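You operate a simulated robot arm through the tools that you are given. There is no shell and no other tool.

Carry out the task below with a simulated robot arm. There is one attempt and no reset: what you move stays moved.

JOB
Band the orange-label tea tin and stand it in the wooden tray.
Fine: the tray on the bench top, not the shelf; turn the bander knob back to Start. Set down upright: what you pick out.

The check looks at the end state, three seconds after you hand in, the way a careful person would. Anything else that was tipped, shoved, dropped, spilled or broken makes it a failure.

ROBOT AND FRAMES
A 7-joint arm with a fingered hand, fixed in place. Base frame: the origin is at the foot of the arm, x ahead of it, y to its left, z up; the work surface is at about z = 760. Lengths are in mm, angles in degrees, forces in N, time in s.
Its first joint turns from -69.0 to 172.0 degrees. Payload 5 kg.
The tool frame sits at the grasp point between the pads (the TCP): z along the fingers, y along the line on which they close. The tips reach 32 mm beyond it. Largest opening 160 mm; the body of the gripper starts 89 mm behind the TCP. The gripper is a hand of 3 fingers: y runs from the thumb to the fingers, the wrist lies at [0, 0, -252] in the tool frame.
Orientation is that of the tool frame in the base frame, as [roll, pitch, yaw] about the fixed x, y, z axes, in that order (R = Rz(yaw) Ry(pitch) Rx(roll)). With the fingers straight down and closing along the base's y, the tool's x points along the base's -x, its y along +y and its z along -z.

CONTROLS
- The arm moves only by the tool apply_moves. Its argument "series" is a list of rows, each a list of 6 numbers: the shift along the tool's x, y, z in mm, then the turn, a rotation vector about the tool's x, y, z in degrees. In form: [[x, y, z, rx, ry, rz], ...]. A call has 1 to 20 rows; each row shifts and turns the commanded pose from where the row before left it, along the tool's axes as they then stand. A row lasts 0.2 s, in which the tool goes at most 50 mm and 8.6 degrees; a call with a longer step from one row to the next is refused whole. A pose out of reach is approached as far as the arm can. The call stops where the force on the tool passes 40 N (or 10 N more than at its start, if that is more) or the arm is blocked; 0.2 s more then pass. In this call time passes only in rows, and 0.2 s behind the last. The reply holds the time, the measured pose of the TCP, the force on the tool along the base axes, the opening and the grip force, in the units named above and with some noise, with the torque about the TCP (base axes, N m) and any sound that the robot's microphone picked up, and new pictures: "pictures" is both (left out), scene, wrist or none.
- Cameras (640 x 400 px; columns grow to the right, rows downward): "scene" is fixed at [51.2, -647.7, 1336.2]; the picture's right is [0.18, -0.98, 0.00], its down [-0.46, -0.08, -0.88] and it looks along [0.87, 0.16, -0.47] (base axes); focal length 321 px, centre (320, 200). "wrist" rides on the gripper at [65, -4, -116] in the tool frame; the picture's right is [0.06, 1.00, 0.00], its down [-0.87, 0.05, -0.49] and it looks along [-0.49, 0.03, 0.87] (tool axes); focal length 261 px, centre (320, 200). There is no depth. A picture from a camera that has moved, and an enlarged one, comes with that camera's place and axes in the base frame and with its lens.
- raise_lower(by): slides the trunk up (or, below 0, down) by that many mm; the arm rides with it, the base frame stays. It gives what a move gives, with no picture.
- move_fingers(finger1, finger2, thumb_bend): sets how far each is bent, from 0 (flat) to 1 (curled in); at 0.3 the hand is open as for a grip, at 0.7 the pads meet at the TCP. One left out holds its place. A second passes; each finger stops where it meets its share of the squeeze, and holds until it gets a number again. It is the only way to open and close the hand. It gives what a move gives, with no picture; readings hold the bend of each and the force on the fingers (four entries, about 0 where the hand has none), thumb and palm.
- inspect(camera, box): a new picture of the part [left, top, right, bottom] of that camera's present view, enlarged. No time passes.
- close_job(): hands the job in; it is judged then, once.

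Nothing tells you positions but the pictures and the camera data. Unless the task says otherwise, let go and move clear before handing in.

The tools are called after "Request:" as a command line: name --pt "numbers of a row" for each row, then --argument value for the rest, lists and objects as JSON in quotes. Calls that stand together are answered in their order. apply_moves: Moves the arm, as the interface text tells. Its arguments: {"type":"object","properties":{"series":{"type":"array"},"pictures":{"type":"string","enum":["both","scene","wrist","none"]}},"required":["series"]} The other tools are called the same way: raise_lower (by) slides the trunk up or down; move_fingers (finger1, finger2, thumb_bend) moves the fingers one by one; inspect (camera, box) takes an enlarged picture of a part of a camera's view; close_job () hands the job in.

At the start:

```text
t: 0.0
tool_pos: [576.1, -384.3, 1177.8]
orientation: [-179.9, 0.0, 179.9]
force: [0.1, 0.0, 0.1]
ft_torque: [0.01, -0.02, 0.01]
opening: 159.9
gripper_force: 0.1
shape: jaw
bend: [0.3, 0.3, 0.3]
finger forces: [0.0, 0.0, 0.0, 0.0, 0.0, 0.0]
trunk travel left (down, up): [-600.0, 340.0]
```

scene: 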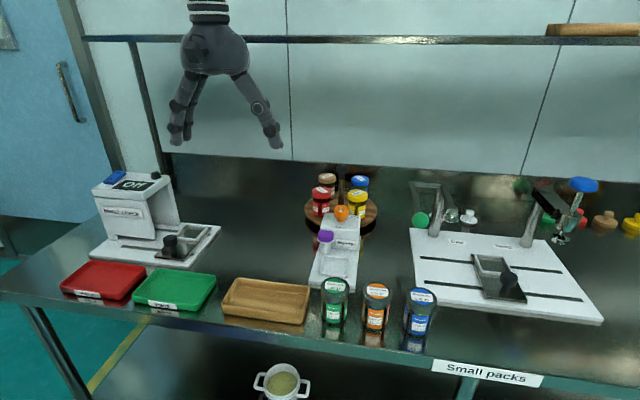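
wrist: 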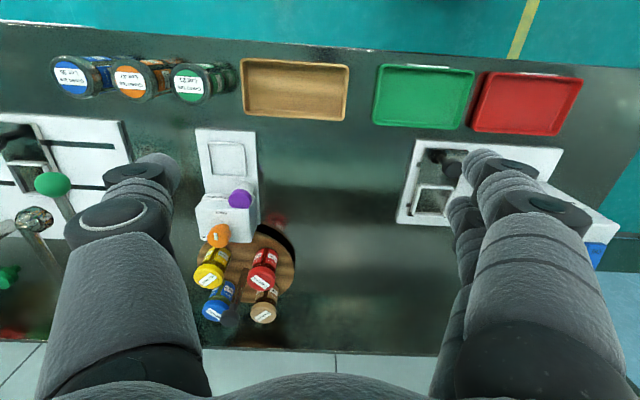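

I see a bench with trays (red, green, wooden), three tea tins (green, orange, blue labels), and several machines. I'll first look more closely at the machines and tins before moving anything.

Request:
inspect --camera "scene" --box '[60, 150, 240, 310]'

Request:
inspect --camera "scene" --box '[270, 160, 450, 360]'

Request:
inspect --camera "scene" --box '[390, 160, 640, 340]'

Request:
inspect --camera "wrist" --box '[0, 30, 300, 340]'

Request:
inspect --camera "wrist" --box '[350, 30, 640, 300]'

```text
2.50 times, centred on (150, 230) of scene
camera zoom: at [51.2, -647.7, 1336.2], right [0.18, -0.98, 0.0], down [-0.46, -0.08, -0.88], along [0.87, 0.16, -0.47], focal length 803 px, centre (745, 125)
```

zoom: 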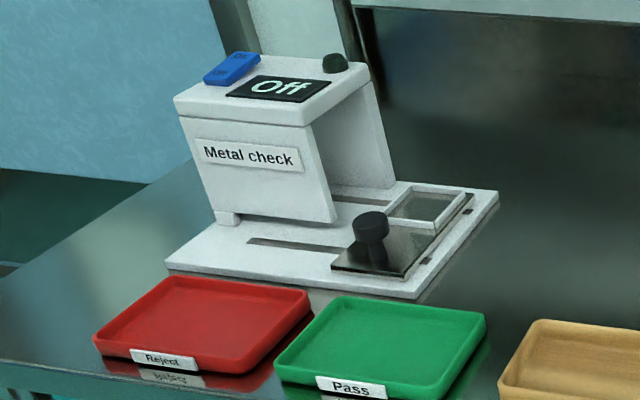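

```text
2.00 times, centred on (360, 260) of scene
camera zoom: at [51.2, -647.7, 1336.2], right [0.18, -0.98, 0.0], down [-0.46, -0.08, -0.88], along [0.87, 0.16, -0.47], focal length 642 px, centre (240, 80)
```

zoom: 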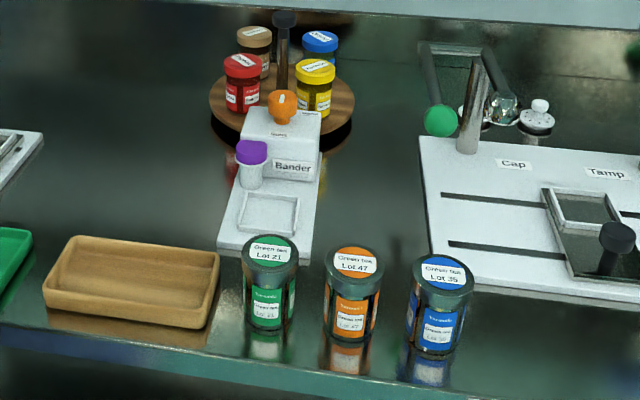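

```text
2.22 times, centred on (515, 250) of scene
camera zoom: at [51.2, -647.7, 1336.2], right [0.18, -0.98, 0.0], down [-0.46, -0.08, -0.88], along [0.87, 0.16, -0.47], focal length 713 px, centre (-113, 89)
```

zoom: 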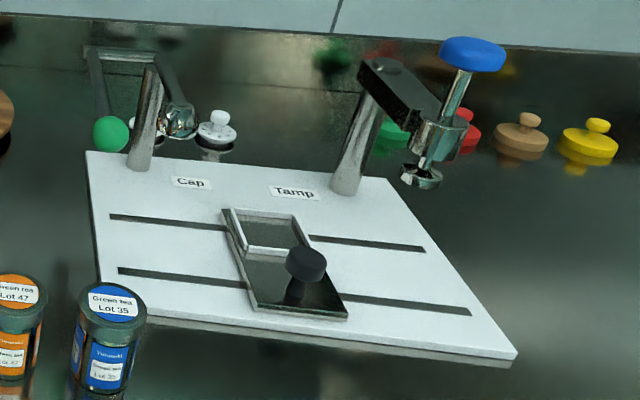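

```text
1.29 times, centred on (150, 185) of wrist
camera zoom: at [511.9, -388.4, 1294.1], right [-0.06, 1.0, 0.0], down [0.87, 0.05, 0.49], along [0.49, 0.03, -0.87], focal length 336 px, centre (539, 219)
```

zoom: 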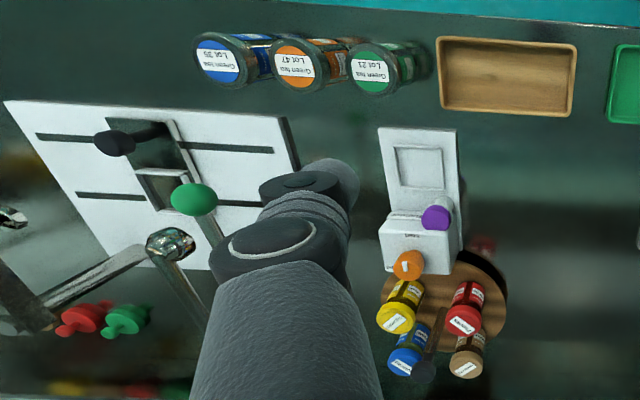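

```text
1.48 times, centred on (495, 165) of wrist
camera zoom: at [511.9, -388.4, 1294.1], right [-0.06, 1.0, 0.0], down [0.87, 0.05, 0.49], along [0.49, 0.03, -0.87], focal length 386 px, centre (61, 252)
```

zoom: 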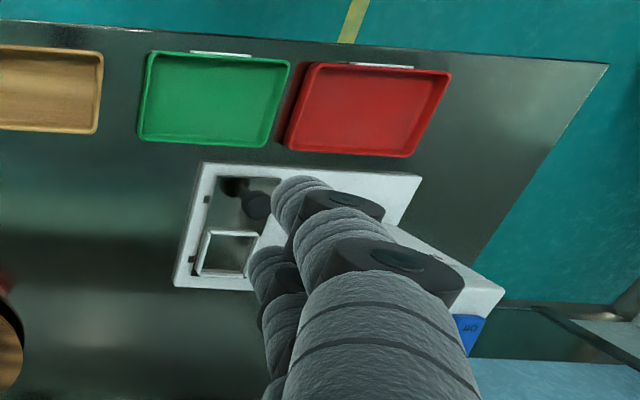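

The bander is the white machine in the middle, with an orange knob, a purple-topped post and a square recess. I'll zoom in to read its markings, then check the shelf, the tray and the tins.

Request:
inspect --camera "scene" --box '[300, 190, 380, 240]'

Request:
inspect --camera "wrist" --box '[180, 120, 300, 200]'

Request:
inspect --camera "wrist" --box '[180, 180, 300, 260]'

Request:
inspect --camera "scene" --box '[300, 260, 450, 360]'

Request:
inspect --camera "scene" --box '[210, 230, 370, 340]'

Request:
inspect --camera "scene" --box '[500, 10, 640, 100]'

```text
8.00 times, centred on (340, 215) of scene
camera zoom: at [51.2, -647.7, 1336.2], right [0.18, -0.98, 0.0], down [-0.46, -0.08, -0.88], along [0.87, 0.16, -0.47], focal length 2568 px, centre (160, 80)
```

zoom: 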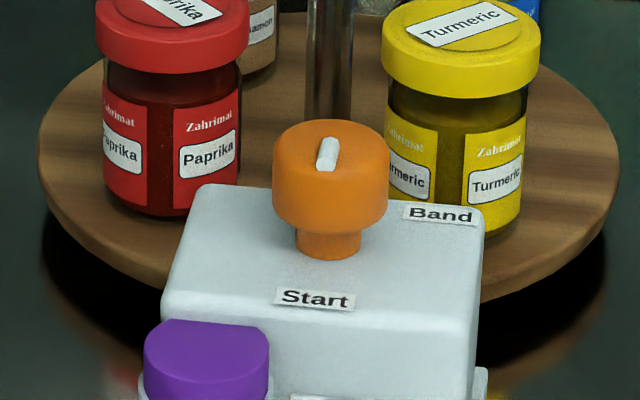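

```text
5.00 times, centred on (240, 160) of wrist
camera zoom: at [511.9, -388.4, 1294.1], right [-0.06, 1.0, 0.0], down [0.87, 0.05, 0.49], along [0.49, 0.03, -0.87], focal length 1303 px, centre (720, 400)
```

zoom: 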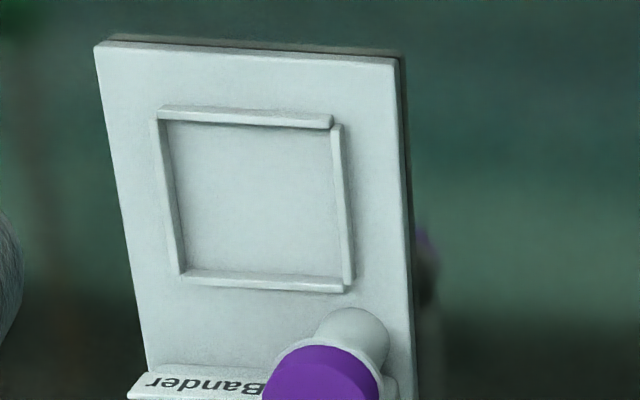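

```text
5.00 times, centred on (240, 220) of wrist
camera zoom: at [511.9, -388.4, 1294.1], right [-0.06, 1.0, 0.0], down [0.87, 0.05, 0.49], along [0.49, 0.03, -0.87], focal length 1303 px, centre (720, 100)
```

zoom: 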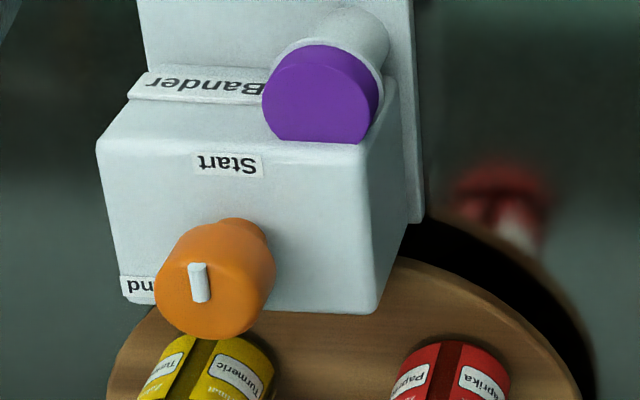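

```text
4.00 times, centred on (375, 310) of scene
camera zoom: at [51.2, -647.7, 1336.2], right [0.18, -0.98, 0.0], down [-0.46, -0.08, -0.88], along [0.87, 0.16, -0.47], focal length 1284 px, centre (100, -240)
```

zoom: 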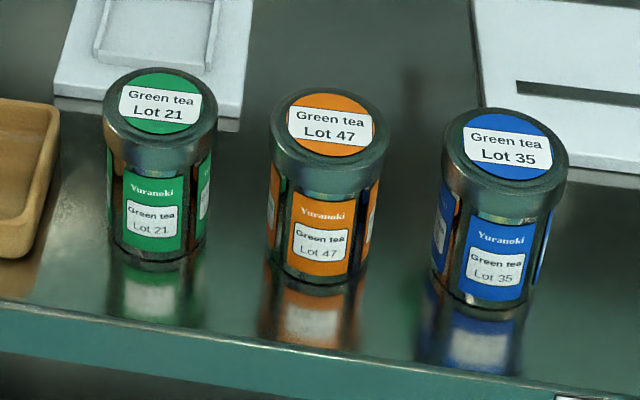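

```text
3.64 times, centred on (290, 285) of scene
camera zoom: at [51.2, -647.7, 1336.2], right [0.18, -0.98, 0.0], down [-0.46, -0.08, -0.88], along [0.87, 0.16, -0.47], focal length 1167 px, centre (429, -109)
```

zoom: 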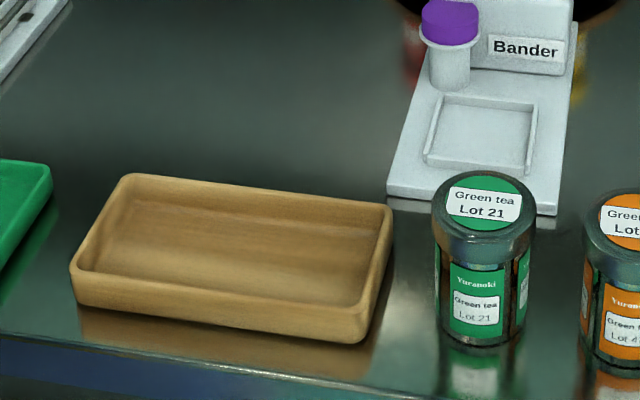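

```text
4.44 times, centred on (570, 55) of scene
camera zoom: at [51.2, -647.7, 1336.2], right [0.18, -0.98, 0.0], down [-0.46, -0.08, -0.88], along [0.87, 0.16, -0.47], focal length 1427 px, centre (-791, 844)
```

zoom: 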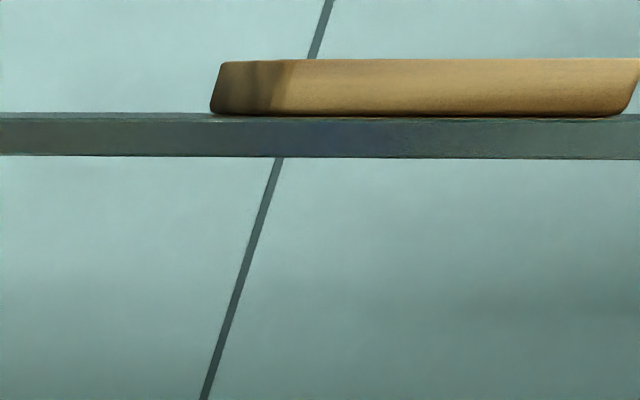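

I place the orange tin at about (566, -672), its neighbours about 88 mm either side, the bander recess at about (717, -568) and the knob at about (831, -566, 891). Next I'll look at the hand and take closer pictures of the remaining details.

Request:
inspect --camera "scene" --box '[150, 0, 310, 160]'

Request:
inspect --camera "wrist" --box '[0, 40, 240, 190]'

Request:
inspect --camera "wrist" --box '[220, 40, 380, 140]'

Request:
inspect --camera "scene" --box '[300, 210, 380, 260]'

```text
2.50 times, centred on (230, 80) of scene
camera zoom: at [51.2, -647.7, 1336.2], right [0.18, -0.98, 0.0], down [-0.46, -0.08, -0.88], along [0.87, 0.16, -0.47], focal length 803 px, centre (545, 500)
```

zoom: 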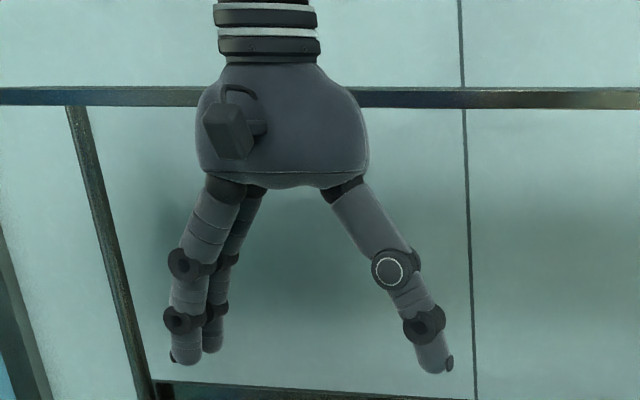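

```text
2.67 times, centred on (120, 115) of wrist
camera zoom: at [511.9, -388.4, 1294.1], right [-0.06, 1.0, 0.0], down [0.87, 0.05, 0.49], along [0.49, 0.03, -0.87], focal length 695 px, centre (853, 427)
```

zoom: 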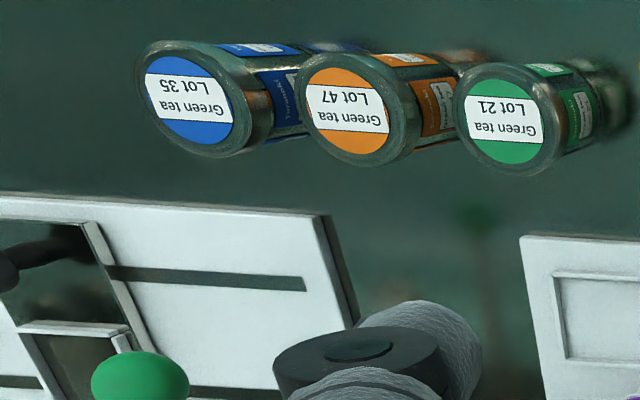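

```text
4.00 times, centred on (300, 90) of wrist
camera zoom: at [511.9, -388.4, 1294.1], right [-0.06, 1.0, 0.0], down [0.87, 0.05, 0.49], along [0.49, 0.03, -0.87], focal length 1043 px, centre (400, 640)
```

zoom: 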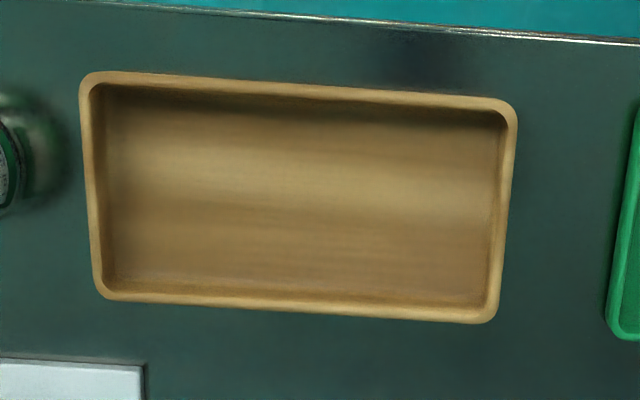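

```text
8.00 times, centred on (340, 235) of scene
camera zoom: at [51.2, -647.7, 1336.2], right [0.18, -0.98, 0.0], down [-0.46, -0.08, -0.88], along [0.87, 0.16, -0.47], focal length 2568 px, centre (160, -80)
```

zoom: 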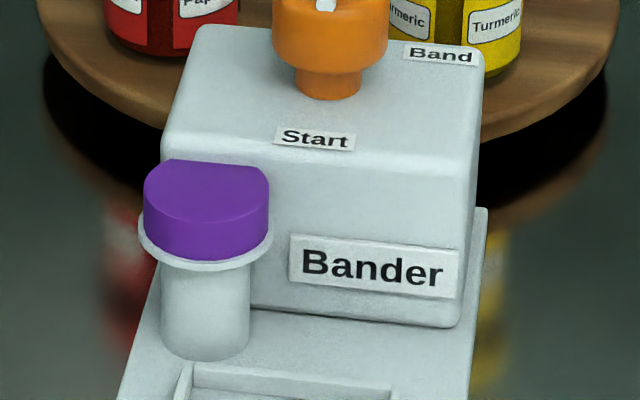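

The hand has a thumb on its -y side and two fingers on +y, and nothing tall lies between it and the tins. I'll move high over the orange tin and turn the hand 90° so it closes along x, clear of the neighbouring tins.

Request:
apply_moves --pt "1.6 -48 23 0 0 0" --pt "1.6 -48 23 0 0 0" --pt "1.6 -48 23 0 0 0" --pt "1.6 -48 23 0 0 0" --pt "1.6 -48 23 0 0 0" --pt "1.6 -48 23 0 0 0" --pt "0 0 0 0 0 8.18" --pt "0 0 0 0 0 8.18" --pt "0 0 0 0 0 8.18" --pt "0 0 0 0 0 8.18" --pt "0 0 0 0 0 8.18" --pt "0 0 0 0 0 8.18" --pt "0 0 0 0 0 8.18" --pt "0 0 0 0 0 8.18" --pt "0 0 0 0 0 8.18" --pt "0 0 0 0 0 8.18" --pt "0 0 0 0 0 8.2"

```text
refused: row 1 steps farther than a row can; nothing moved
```

That step was slightly too long per row, so I'll send the same move split into shorter rows.

Request:
apply_moves --pt "1.4 -41.1 19.7 0 0 0" --pt "1.4 -41.1 19.7 0 0 0" --pt "1.4 -41.1 19.7 0 0 0" --pt "1.4 -41.1 19.7 0 0 0" --pt "1.4 -41.1 19.7 0 0 0" --pt "1.4 -41.1 19.7 0 0 0" --pt "1.4 -41.1 19.7 0 0 0" --pt "0 0 0 0 0 8.18" --pt "0 0 0 0 0 8.18" --pt "0 0 0 0 0 8.18" --pt "0 0 0 0 0 8.18" --pt "0 0 0 0 0 8.18" --pt "0 0 0 0 0 8.18" --pt "0 0 0 0 0 8.18" --pt "0 0 0 0 0 8.18" --pt "0 0 0 0 0 8.18" --pt "0 0 0 0 0 8.18" --pt "0 0 0 0 0 8.2"

```text
t: 3.8
tool_pos: [568.8, -671.7, 1038.9]
orientation: [180.0, 0.0, 89.9]
force: [-0.4, 0.0, -0.4]
ft_torque: [0.0, 0.01, 0.01]
opening: 159.9
gripper_force: 0.0
shape: jaw
bend: [0.3, 0.3, 0.3]
finger forces: [0.1, 0.1, 0.0, 0.0, 0.0, 0.0]
trunk travel left (down, up): [-600.0, 340.0]
camera wrist: at [563.9, -607.3, 1156.3], right [1.0, 0.06, 0.0], down [0.05, -0.87, 0.49], along [0.03, -0.49, -0.87], focal length 261 px, centre (320, 200)
```

scene: 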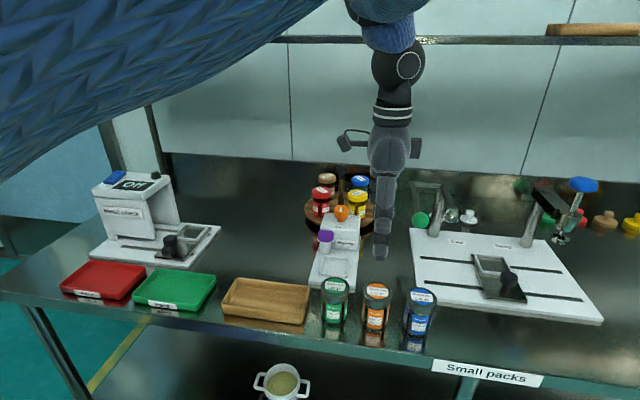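
wrist: 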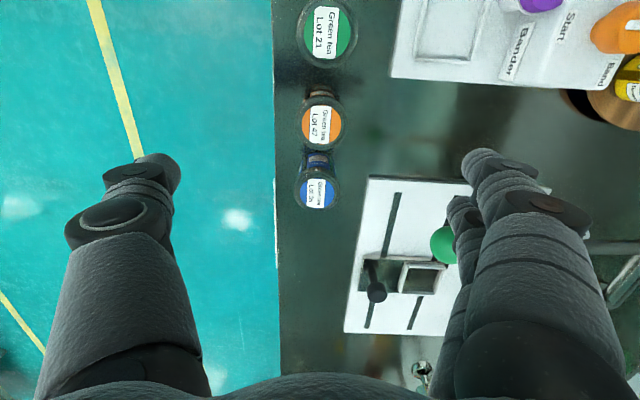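

I'm above the tins with a clear view, and the green lever ball is well off to the side. I'll zoom in to pin down the orange tin's position and size.

Request:
inspect --camera "wrist" --box '[260, 80, 400, 220]'

Request:
inspect --camera "scene" --box '[340, 270, 420, 350]'

Request:
inspect --camera "scene" --box '[320, 80, 460, 300]'

```text
2.86 times, centred on (330, 150) of wrist
camera zoom: at [563.9, -607.3, 1156.3], right [1.0, 0.06, 0.0], down [0.05, -0.87, 0.49], along [0.03, -0.49, -0.87], focal length 745 px, centre (291, 343)
```

zoom: 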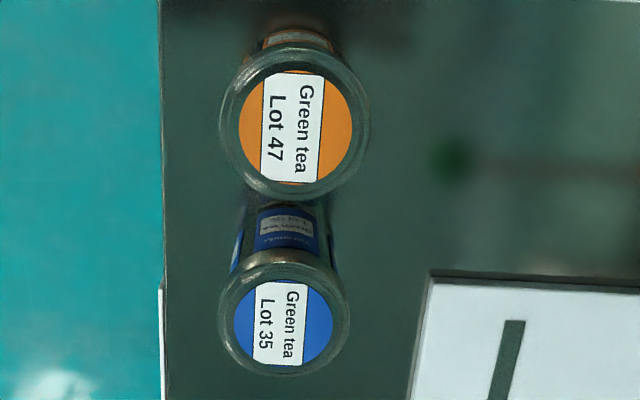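

```text
5.00 times, centred on (380, 310) of scene
camera zoom: at [51.2, -647.7, 1336.2], right [0.18, -0.98, 0.0], down [-0.46, -0.08, -0.88], along [0.87, 0.16, -0.47], focal length 1605 px, centre (20, -350)
```

zoom: 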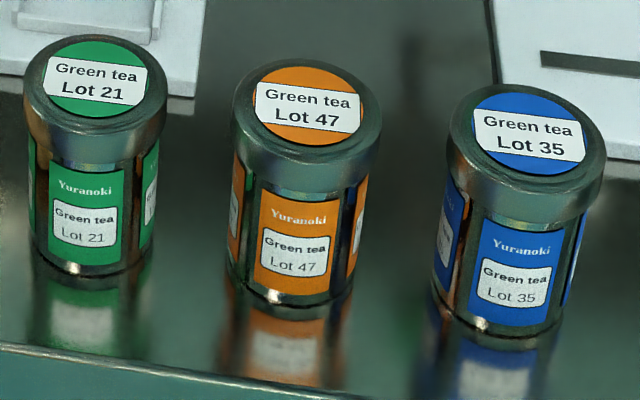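

```text
1.82 times, centred on (390, 190) of scene
camera zoom: at [51.2, -647.7, 1336.2], right [0.18, -0.98, 0.0], down [-0.46, -0.08, -0.88], along [0.87, 0.16, -0.47], focal length 584 px, centre (193, 218)
```

zoom: 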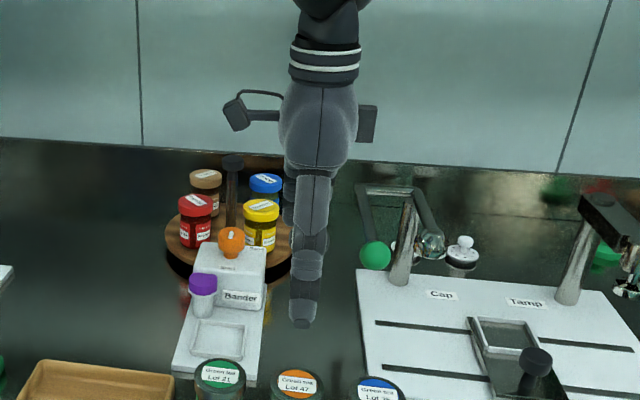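

The two cameras agree that the orange tin's axis is at about (569.5, -676), with its top at z 851 and a lid about 61 mm wide. I'll centre over it and come down partway, then check again.

Request:
apply_moves --pt "-4.3 -1.3 30 0 0 0" --pt "0 0 40 0 0 0" --pt "0 0 40 0 0 0" --pt "0 0 20 0 0 0"

```text
t: 4.8
tool_pos: [566.2, -676.5, 909.2]
orientation: [180.0, 0.0, 90.0]
force: [-0.3, -0.7, -0.2]
ft_torque: [-0.02, -0.01, 0.0]
opening: 160.0
gripper_force: 0.0
shape: jaw
bend: [0.3, 0.3, 0.3]
finger forces: [0.0, 0.0, 0.1, 0.0, 0.0, 0.0]
trunk travel left (down, up): [-600.0, 340.0]
camera wrist: at [562.0, -611.3, 1025.1], right [1.0, 0.06, 0.0], down [0.05, -0.87, 0.49], along [0.03, -0.49, -0.87], focal length 261 px, centre (320, 200)
```

scene: 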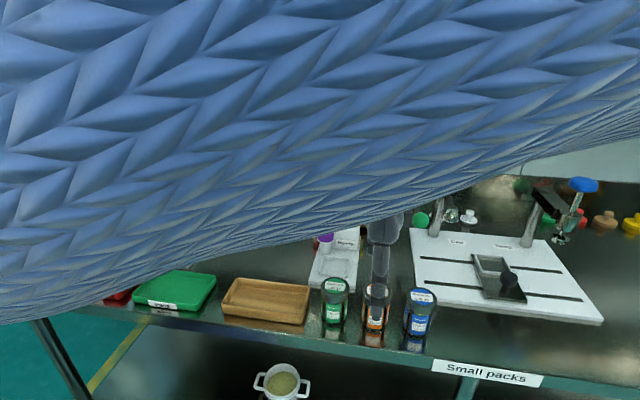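
wrist: 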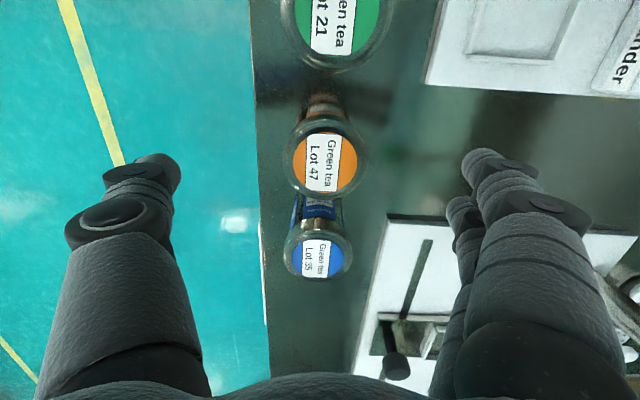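

The tin sits between the fingers as planned. I'll zoom in once more to fine-tune the centring before the last descent.

Request:
inspect --camera "wrist" --box '[250, 80, 410, 280]'

Request:
inspect --camera "scene" --box '[310, 200, 450, 360]'

```text
2.00 times, centred on (330, 180) of wrist
camera zoom: at [562.0, -611.3, 1025.1], right [1.0, 0.06, 0.0], down [0.05, -0.87, 0.49], along [0.03, -0.49, -0.87], focal length 521 px, centre (300, 240)
```

zoom: 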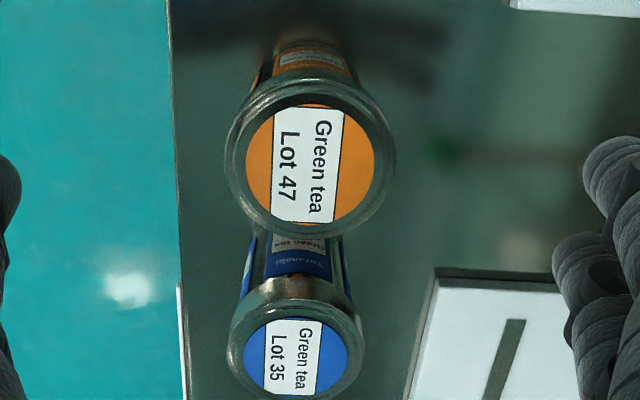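

```text
2.50 times, centred on (380, 280) of scene
camera zoom: at [51.2, -647.7, 1336.2], right [0.18, -0.98, 0.0], down [-0.46, -0.08, -0.88], along [0.87, 0.16, -0.47], focal length 803 px, centre (170, 0)
```

zoom: 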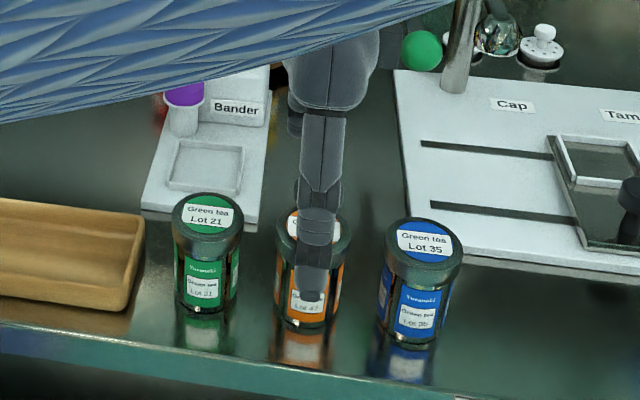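

The tin's axis is at about (570, -677), so the hand is centred well. I'll go down to about z 804 so the pads meet the tin body below the lid.

Request:
apply_moves --pt "-0.5 0.8 35 0 0 0" --pt "0 0 35 0 0 0" --pt "0 0 25 0 0 0" --pt "0 0 10 0 0 0"

```text
t: 5.8
tool_pos: [566.8, -677.4, 804.4]
orientation: [180.0, 0.0, 90.0]
force: [-0.5, 0.5, -0.5]
ft_torque: [0.01, -0.02, 0.03]
opening: 160.0
gripper_force: 0.1
shape: jaw
bend: [0.3, 0.3, 0.3]
finger forces: [0.1, 0.1, 0.0, 0.0, 0.0, 0.0]
trunk travel left (down, up): [-600.0, 340.0]
camera wrist: at [561.9, -612.0, 920.3], right [1.0, 0.06, 0.0], down [0.05, -0.87, 0.49], along [0.03, -0.49, -0.87], focal length 261 px, centre (320, 200)
```

scene: 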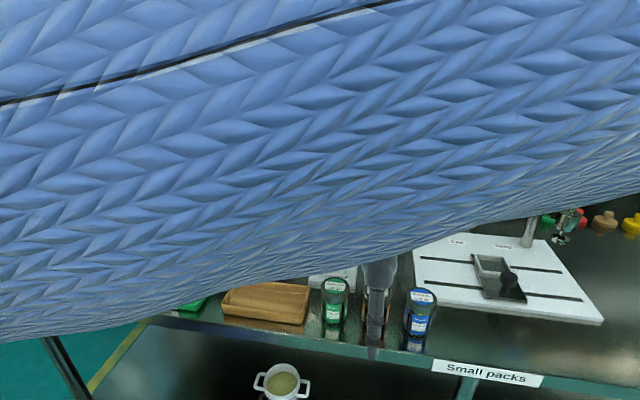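
wrist: 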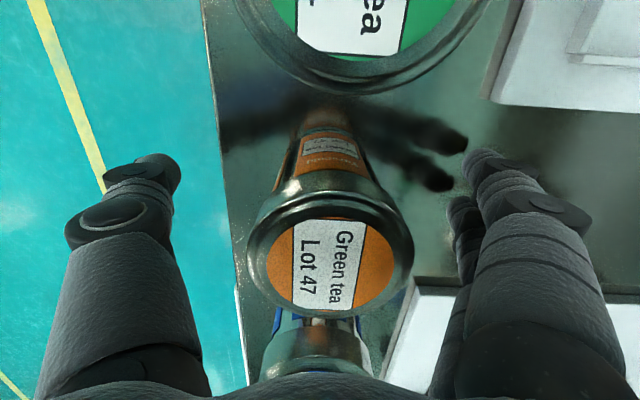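

The hand is in position around the tin with no contact yet. I'll close the fingers in steps and watch the forces.

Request:
move_fingers --finger1 0.5 --finger2 0.5 --thumb_bend 0.5

```text
t: 6.8
tool_pos: [566.9, -676.6, 803.6]
orientation: [-180.0, 0.0, 90.0]
force: [0.0, 0.0, -0.3]
ft_torque: [-0.03, -0.05, 0.01]
opening: 87.8
gripper_force: 0.0
shape: fingers
bend: [0.5, 0.5, 0.5]
finger forces: [0.0, 0.0, 0.0, 0.0, 0.0, 0.0]
trunk travel left (down, up): [-600.0, 340.0]
```

Request:
inspect --camera "wrist" --box '[160, 80, 480, 280]'

Request:
move_fingers --finger1 0.54 --finger2 0.54 --thumb_bend 0.54

```text
2.00 times, centred on (320, 180) of wrist
camera zoom: at [562.1, -612.0, 920.5], right [1.0, 0.06, 0.0], down [0.05, -0.87, 0.49], along [0.03, -0.49, -0.87], focal length 521 px, centre (320, 240)
```

zoom: 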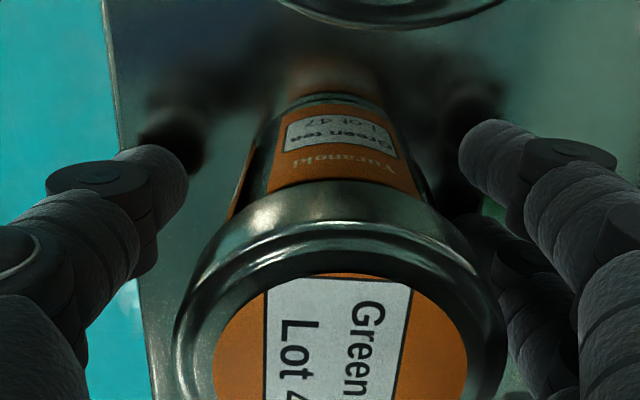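

```text
t: 7.8
tool_pos: [565.5, -676.8, 804.1]
orientation: [-180.0, -0.1, 90.0]
force: [-1.5, -0.9, -0.7]
ft_torque: [-0.03, -0.01, -0.01]
opening: 71.7
gripper_force: 0.0
shape: fingers
bend: [0.54, 0.54, 0.54]
finger forces: [0.0, 0.0, 0.0, 0.0, 0.1, 0.0]
trunk travel left (down, up): [-600.0, 340.0]
```

Request:
move_fingers --finger1 0.57 --finger2 0.57 --thumb_bend 0.57

```text
t: 8.8
tool_pos: [566.3, -676.1, 804.6]
orientation: [180.0, 0.0, 90.0]
force: [1.1, -0.4, 0.3]
ft_torque: [0.0, -0.03, 0.01]
opening: 64.3
gripper_force: 0.6
shape: fingers
bend: [0.56, 0.55, 0.56]
finger forces: [0.0, 0.4, 0.0, 0.1, 0.4, 0.0]
trunk travel left (down, up): [-600.0, 340.0]
```

Contact has begun evenly on the fingers and thumb. I'll squeeze further to get a firm hold and look at how it sits.

Request:
move_fingers --finger1 0.62 --finger2 0.62 --thumb_bend 0.62

Request:
inspect --camera "wrist" --box '[160, 80, 480, 280]'

Request:
inspect --camera "scene" --box '[310, 230, 450, 370]'

```text
t: 9.8
tool_pos: [566.0, -675.1, 803.9]
orientation: [-180.0, -0.1, 90.1]
force: [-0.9, 0.1, 0.1]
ft_torque: [-0.01, 0.01, -0.01]
opening: 59.2
gripper_force: 8.7
shape: fingers
bend: [0.58, 0.57, 0.59]
finger forces: [3.7, 5.2, 0.0, 0.0, 9.2, 0.0]
trunk travel left (down, up): [-600.0, 340.0]
```

```text
2.00 times, centred on (320, 180) of wrist
camera zoom: at [562.1, -612.1, 920.4], right [1.0, 0.06, 0.0], down [0.05, -0.87, 0.49], along [0.03, -0.49, -0.87], focal length 521 px, centre (320, 240)
```

zoom: 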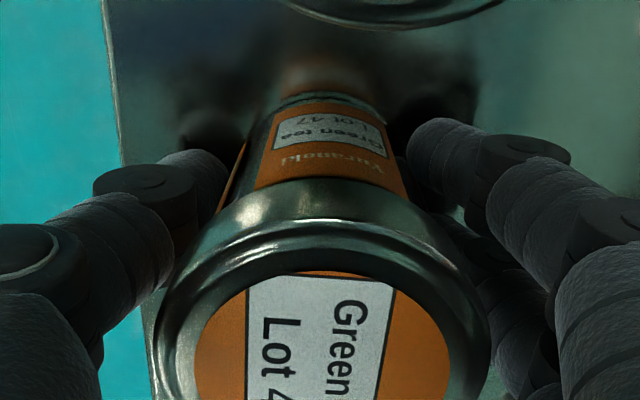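

```text
2.86 times, centred on (380, 300) of scene
camera zoom: at [51.2, -647.7, 1336.2], right [0.18, -0.98, 0.0], down [-0.46, -0.08, -0.88], along [0.87, 0.16, -0.47], focal length 917 px, centre (149, -86)
```

zoom: 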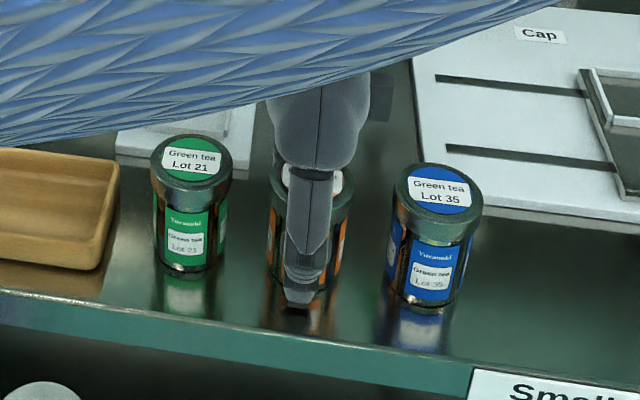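

Request:
move_fingers --finger1 0.66 --finger2 0.66 --thumb_bend 0.66

```text
t: 10.8
tool_pos: [566.9, -677.3, 803.5]
orientation: [179.9, 0.0, 90.1]
force: [-0.3, 0.1, 0.1]
ft_torque: [0.0, 0.02, 0.01]
opening: 58.4
gripper_force: 15.8
shape: fingers
bend: [0.59, 0.58, 0.61]
finger forces: [7.2, 9.0, 0.0, 0.0, 16.1, 0.1]
trunk travel left (down, up): [-600.0, 340.0]
```

The grip is firm at about 16 N and balanced between the thumb and fingers. I'll lift gently straight up and check that the tin comes along cleanly.

Request:
apply_moves --pt "0 0 -10 0 0 0" --pt "0 0 -15 0 0 0" --pt "0 0 -25 0 0 0" --pt "0 0 -25 0 0 0" --pt "0 0 -30 0 0 0"

```text
t: 12.0
tool_pos: [567.3, -674.0, 911.8]
orientation: [180.0, -0.1, 90.1]
force: [-0.6, -0.9, -0.4]
ft_torque: [0.0, -0.05, 0.0]
opening: 58.2
gripper_force: 16.2
shape: fingers
bend: [0.59, 0.58, 0.61]
finger forces: [7.3, 9.0, 0.1, 0.0, 16.1, 0.0]
trunk travel left (down, up): [-600.0, 340.0]
camera wrist: at [562.4, -610.3, 1027.4], right [1.0, 0.06, 0.0], down [0.06, -0.87, 0.49], along [0.03, -0.49, -0.87], focal length 261 px, centre (320, 200)
```

scene: 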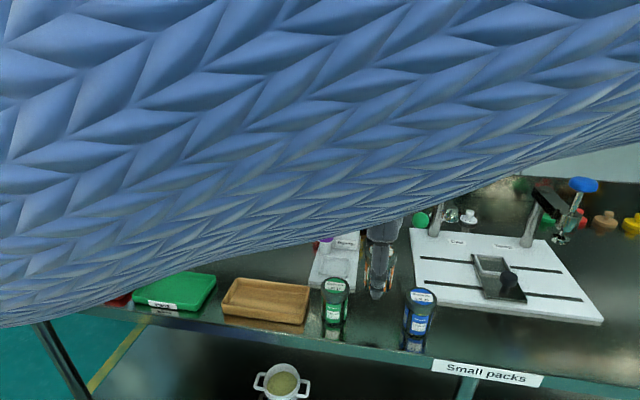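
wrist: 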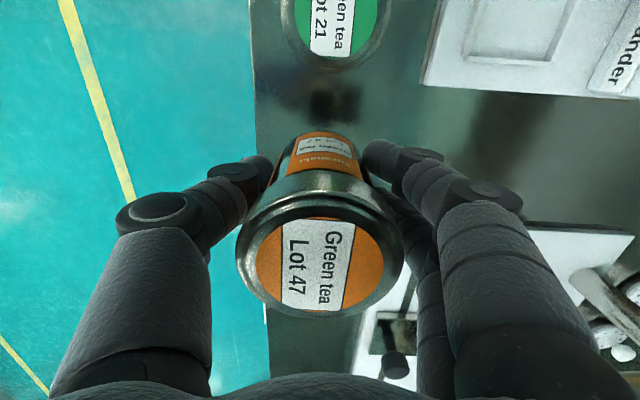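

The orange tin is in hand and its neighbours are undisturbed. I'll rise clear, carry it above the bander recess and turn the hand so the fingers avoid the purple post and the box.

Request:
apply_moves --pt "0 0 -35 0 0 0" --pt "0 0 -35 0 0 0" --pt "26.5 37.5 0 0 0 0" --pt "26.5 37.5 0 0 0 0" --pt "26.5 37.5 0 0 0 0" --pt "26.5 37.5 0 0 0 0" --pictures "wrist"

Request:
apply_moves --pt "0 0 0 0 0 -8.125" --pt "0 0 0 0 0 -8.125" --pt "0 0 0 0 0 -8.125" --pt "0 0 0 0 0 -8.125" --pt "0 0 0 0 0 -8.125" --pt "0 0 0 0 0 -8.125" --pt "0 0 0 0 0 -8.125" --pt "0 0 0 0 0 -8.125" --pt "0 0 0 0 0 -8.125" --pt "0 0 0 0 0 -8.125" --pt "0 0 0 0 0 -8.125" --pt "0 0 0 0 0 -8.125" --pt "0 0 0 0 0 -8.125" --pt "0 0 0 0 0 -8.125" --pt "0 0 0 0 0 -8.125" --pt "0 0 0 0 0 -8.125"

```text
t: 13.4
tool_pos: [718.1, -569.9, 979.8]
orientation: [-179.9, 0.0, 90.0]
force: [-0.3, 1.1, -2.3]
ft_torque: [-0.02, 0.01, 0.03]
opening: 58.0
gripper_force: 16.1
shape: fingers
bend: [0.59, 0.58, 0.61]
finger forces: [7.1, 9.2, 0.0, 0.0, 16.0, 0.0]
trunk travel left (down, up): [-600.0, 340.0]
camera wrist: at [713.7, -505.1, 1095.6], right [1.0, 0.06, 0.0], down [0.05, -0.87, 0.49], along [0.03, -0.49, -0.87], focal length 261 px, centre (320, 200)
```

wrist: 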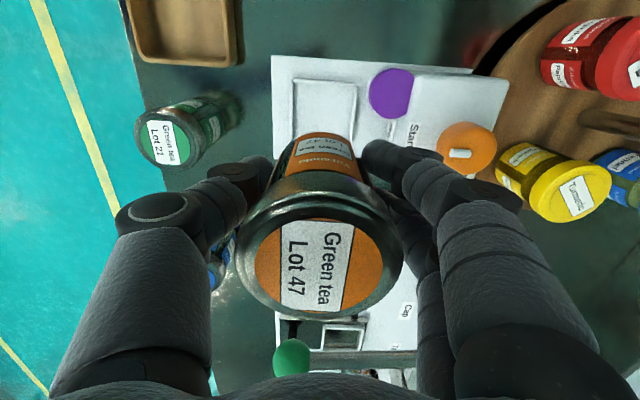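

```text
t: 16.8
tool_pos: [718.2, -570.3, 979.4]
orientation: [-180.0, -0.1, -139.9]
force: [-0.4, -0.4, -1.3]
ft_torque: [-0.04, -0.04, 0.01]
opening: 57.8
gripper_force: 15.9
shape: fingers
bend: [0.59, 0.58, 0.61]
finger forces: [7.1, 9.1, 0.0, 0.1, 16.0, 0.0]
trunk travel left (down, up): [-600.0, 340.0]
camera wrist: at [669.9, -614.9, 1095.8], right [-0.69, 0.72, 0.0], down [0.63, 0.6, 0.49], along [0.36, 0.34, -0.87], focal length 261 px, centre (320, 200)
```

scene: 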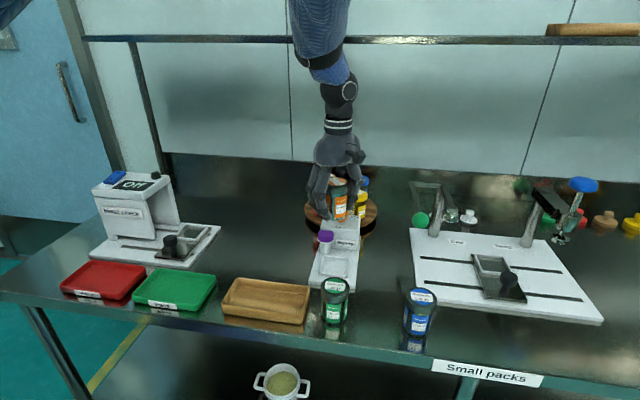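
wrist: 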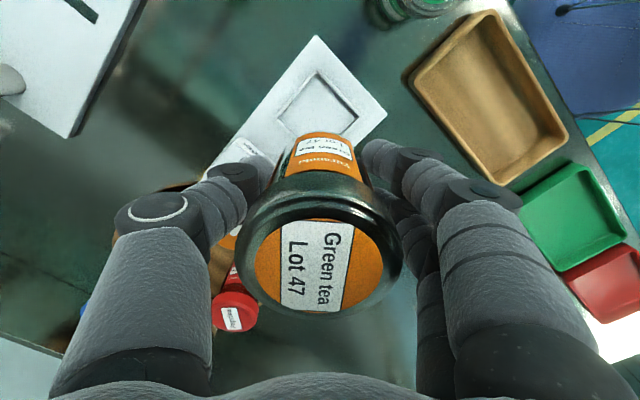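

The tin is held over the bander with the hand turned about 130°. I'll check the tin's tilt and locate the recess precisely from both cameras.

Request:
inspect --camera "scene" --box '[290, 120, 400, 300]'

Request:
inspect --camera "scene" --box '[300, 230, 370, 300]'

Request:
inspect --camera "wrist" --box '[200, 20, 400, 320]'

Request:
inspect --camera "wrist" --box '[250, 30, 400, 140]'

```text
2.22 times, centred on (345, 210) of scene
camera zoom: at [51.2, -647.7, 1336.2], right [0.18, -0.98, 0.0], down [-0.46, -0.08, -0.88], along [0.87, 0.16, -0.47], focal length 713 px, centre (264, 178)
```

zoom: 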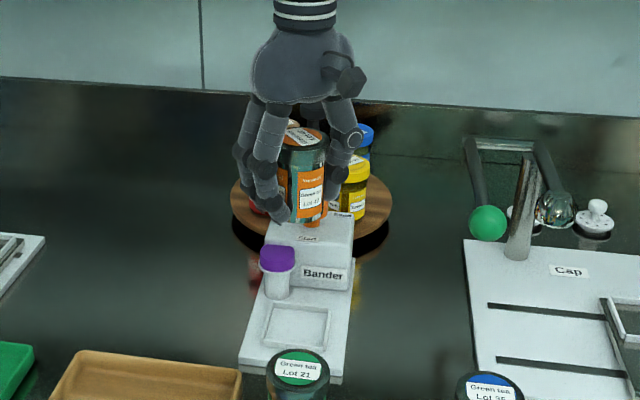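

```text
5.71 times, centred on (335, 265) of scene
camera zoom: at [51.2, -647.7, 1336.2], right [0.18, -0.98, 0.0], down [-0.46, -0.08, -0.88], along [0.87, 0.16, -0.47], focal length 1834 px, centre (234, -171)
```

zoom: 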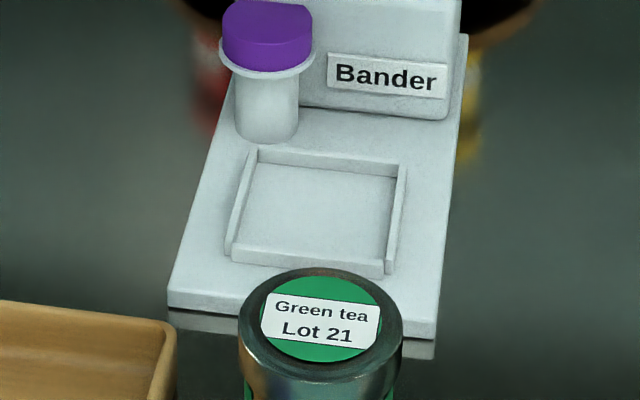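

```text
1.33 times, centred on (300, 170) of wrist
camera zoom: at [669.9, -614.9, 1095.8], right [-0.69, 0.72, 0.0], down [0.63, 0.6, 0.49], along [0.36, 0.34, -0.87], focal length 348 px, centre (347, 240)
```

zoom: 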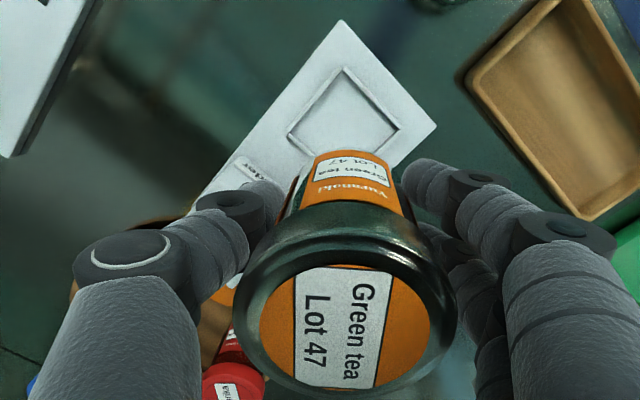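

```text
3.64 times, centred on (325, 85) of wrist
camera zoom: at [669.9, -614.9, 1095.8], right [-0.69, 0.72, 0.0], down [0.63, 0.6, 0.49], along [0.36, 0.34, -0.87], focal length 948 px, centre (302, 618)
```

zoom: 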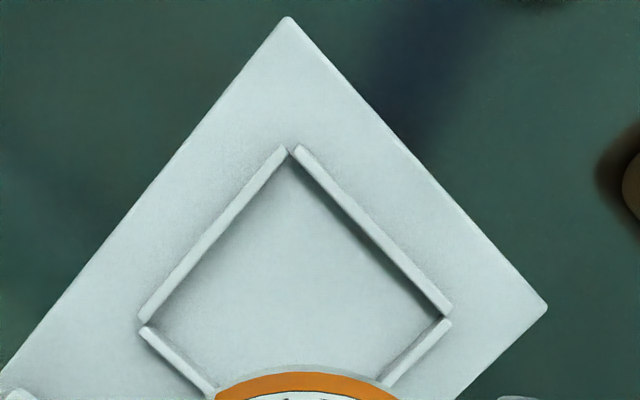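

Request:
inspect --camera "scene" --box '[310, 165, 370, 225]'

```text
6.67 times, centred on (340, 195) of scene
camera zoom: at [51.2, -647.7, 1336.2], right [0.18, -0.98, 0.0], down [-0.46, -0.08, -0.88], along [0.87, 0.16, -0.47], focal length 2140 px, centre (187, 233)
```

zoom: 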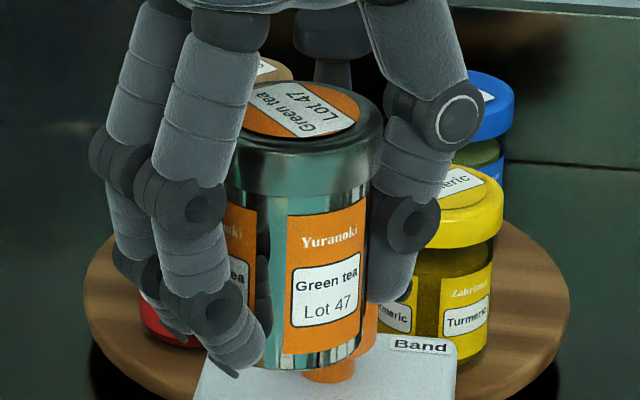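

The tin hangs upright. By the wrist camera, the recess centre is about 3 mm further in x and 2 mm in y than the tin. I'll correct that and lower most of the way.

Request:
apply_moves --pt "-3.6 -0.9 20 0 0 0" --pt "0 0 40 0 0 0" --pt "0 0 40 0 0 0" --pt "0 0 30 0 0 0" --pt "0 0 10 0 0 0"

```text
t: 18.0
tool_pos: [720.6, -567.3, 839.6]
orientation: [-180.0, 0.0, -140.0]
force: [0.1, 0.2, -2.4]
ft_torque: [-0.01, -0.03, 0.01]
opening: 57.9
gripper_force: 16.0
shape: fingers
bend: [0.59, 0.58, 0.61]
finger forces: [7.2, 9.1, 0.1, 0.1, 15.9, 0.1]
trunk travel left (down, up): [-600.0, 340.0]
camera wrist: at [672.6, -613.6, 955.6], right [-0.69, 0.73, 0.0], down [0.63, 0.6, 0.49], along [0.36, 0.34, -0.87], focal length 261 px, centre (320, 200)
```

scene: 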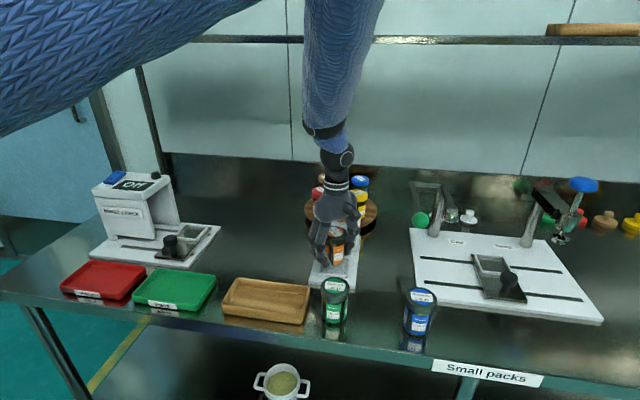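
wrist: 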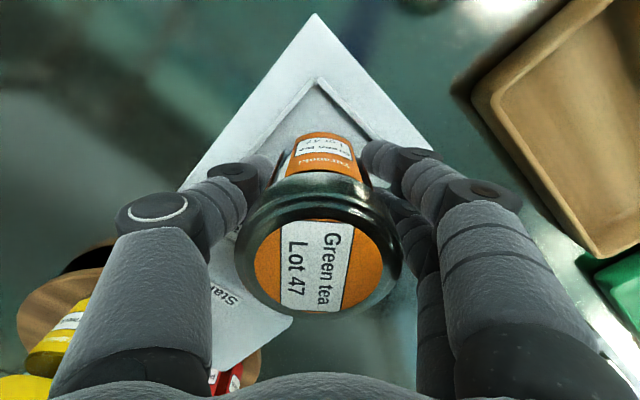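

Request:
inspect --camera "scene" --box '[295, 190, 385, 300]'

Request:
inspect --camera "wrist" --box '[220, 40, 420, 220]'

```text
3.64 times, centred on (340, 245) of scene
camera zoom: at [51.2, -647.7, 1336.2], right [0.18, -0.98, 0.0], down [-0.46, -0.08, -0.88], along [0.87, 0.16, -0.47], focal length 1167 px, centre (247, 36)
```

zoom: 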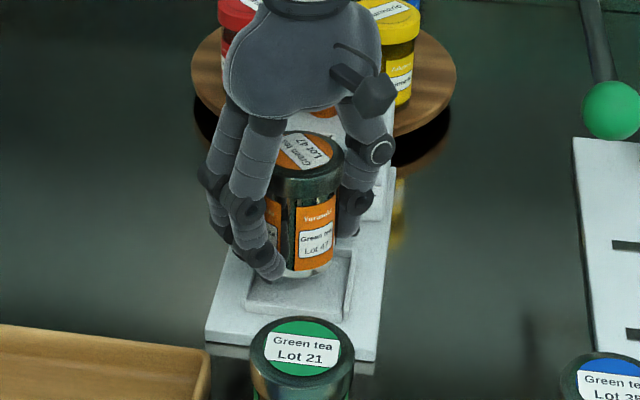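

```text
2.22 times, centred on (320, 130) of wrist
camera zoom: at [672.6, -613.6, 955.6], right [-0.69, 0.73, 0.0], down [0.63, 0.6, 0.49], along [0.36, 0.34, -0.87], focal length 579 px, centre (320, 356)
```

zoom: 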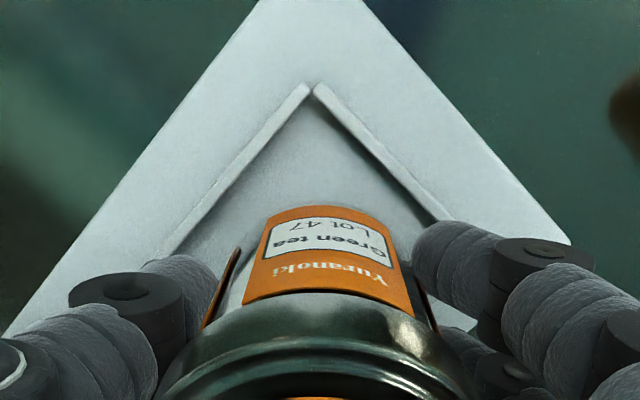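

The tin's bottom lines up inside the recess to within about 2 mm. I'll lower the last stretch slowly and watch the force for touchdown.

Request:
apply_moves --pt "1.6 -0.35 8 0 0 0" --pt "0 0 6 0 0 0" --pt "0 0 4 0 0 0" --pt "0 0 2 0 0 0"

```text
t: 19.0
tool_pos: [719.3, -569.0, 820.1]
orientation: [-180.0, 0.0, -140.0]
force: [-1.0, 0.8, 7.0]
ft_torque: [0.28, 0.18, 0.06]
opening: 58.1
gripper_force: 20.9
shape: fingers
bend: [0.59, 0.58, 0.61]
finger forces: [7.4, 17.5, 0.0, 0.0, 16.4, 0.1]
trunk travel left (down, up): [-600.0, 340.0]
camera wrist: at [671.6, -614.6, 936.7], right [-0.69, 0.72, 0.0], down [0.63, 0.6, 0.49], along [0.36, 0.34, -0.87], focal length 261 px, centre (320, 200)
```

scene: 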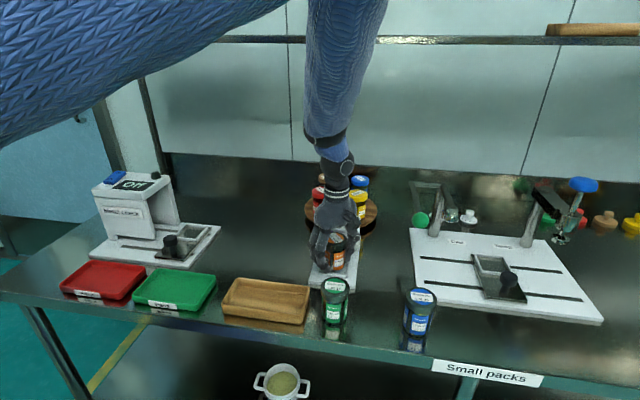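
wrist: 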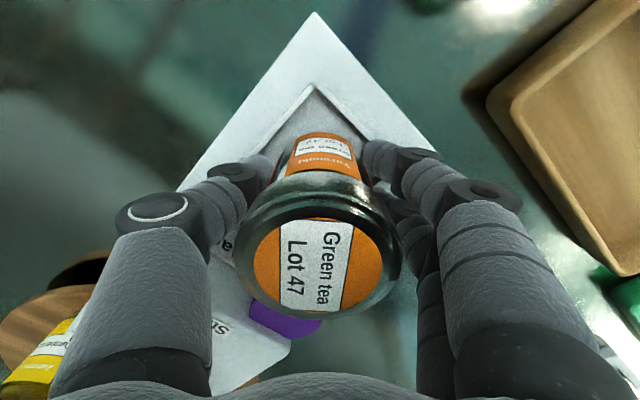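

There's a 7 N contact, and the torque puts it on the finger side at about (693, -529). A fingertip may be touching the left rail before the tin has seated. I'll take a closer look.

Request:
inspect --camera "scene" --box '[300, 215, 370, 290]'

Request:
inspect --camera "wrist" --box '[220, 60, 460, 220]'

```text
5.33 times, centred on (335, 252) of scene
camera zoom: at [51.2, -647.7, 1336.2], right [0.18, -0.98, 0.0], down [-0.46, -0.08, -0.88], along [0.87, 0.16, -0.47], focal length 1712 px, centre (240, -80)
```

zoom: 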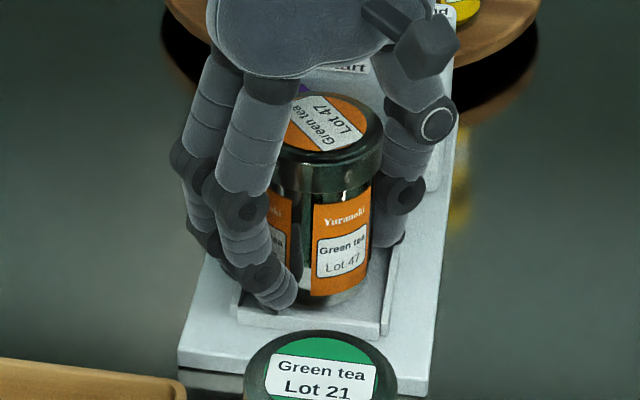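

```text
2.50 times, centred on (340, 140) of wrist
camera zoom: at [671.6, -614.6, 936.7], right [-0.69, 0.72, 0.0], down [0.63, 0.6, 0.49], along [0.36, 0.34, -0.87], focal length 652 px, centre (270, 350)
```

zoom: 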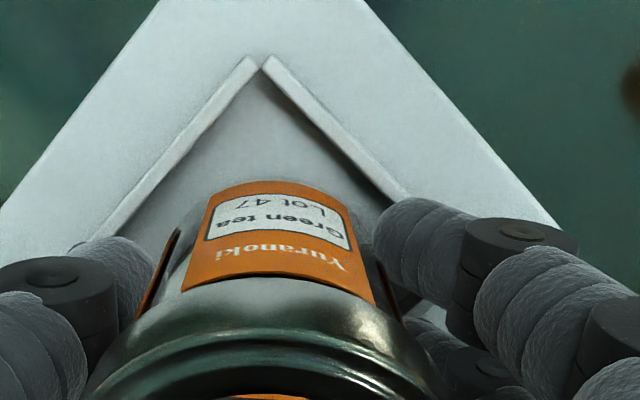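

The fingertips seem to be on the rails, with the tin bottom just above or at the plate. I'll ease up 1.5 mm to take off that load and check the forces before loosening the grip.

Request:
apply_moves --pt "0 0 -1.5 0 0 0" --pt "0 0 0 0 0 0" --pictures "none"

```text
t: 19.6
tool_pos: [719.3, -570.2, 820.1]
orientation: [180.0, -0.1, -140.0]
force: [-0.1, -0.1, -0.3]
ft_torque: [0.01, 0.03, 0.0]
opening: 58.0
gripper_force: 16.6
shape: fingers
bend: [0.59, 0.58, 0.61]
finger forces: [7.1, 9.9, 0.0, 0.0, 16.6, 0.0]
trunk travel left (down, up): [-600.0, 340.0]
```

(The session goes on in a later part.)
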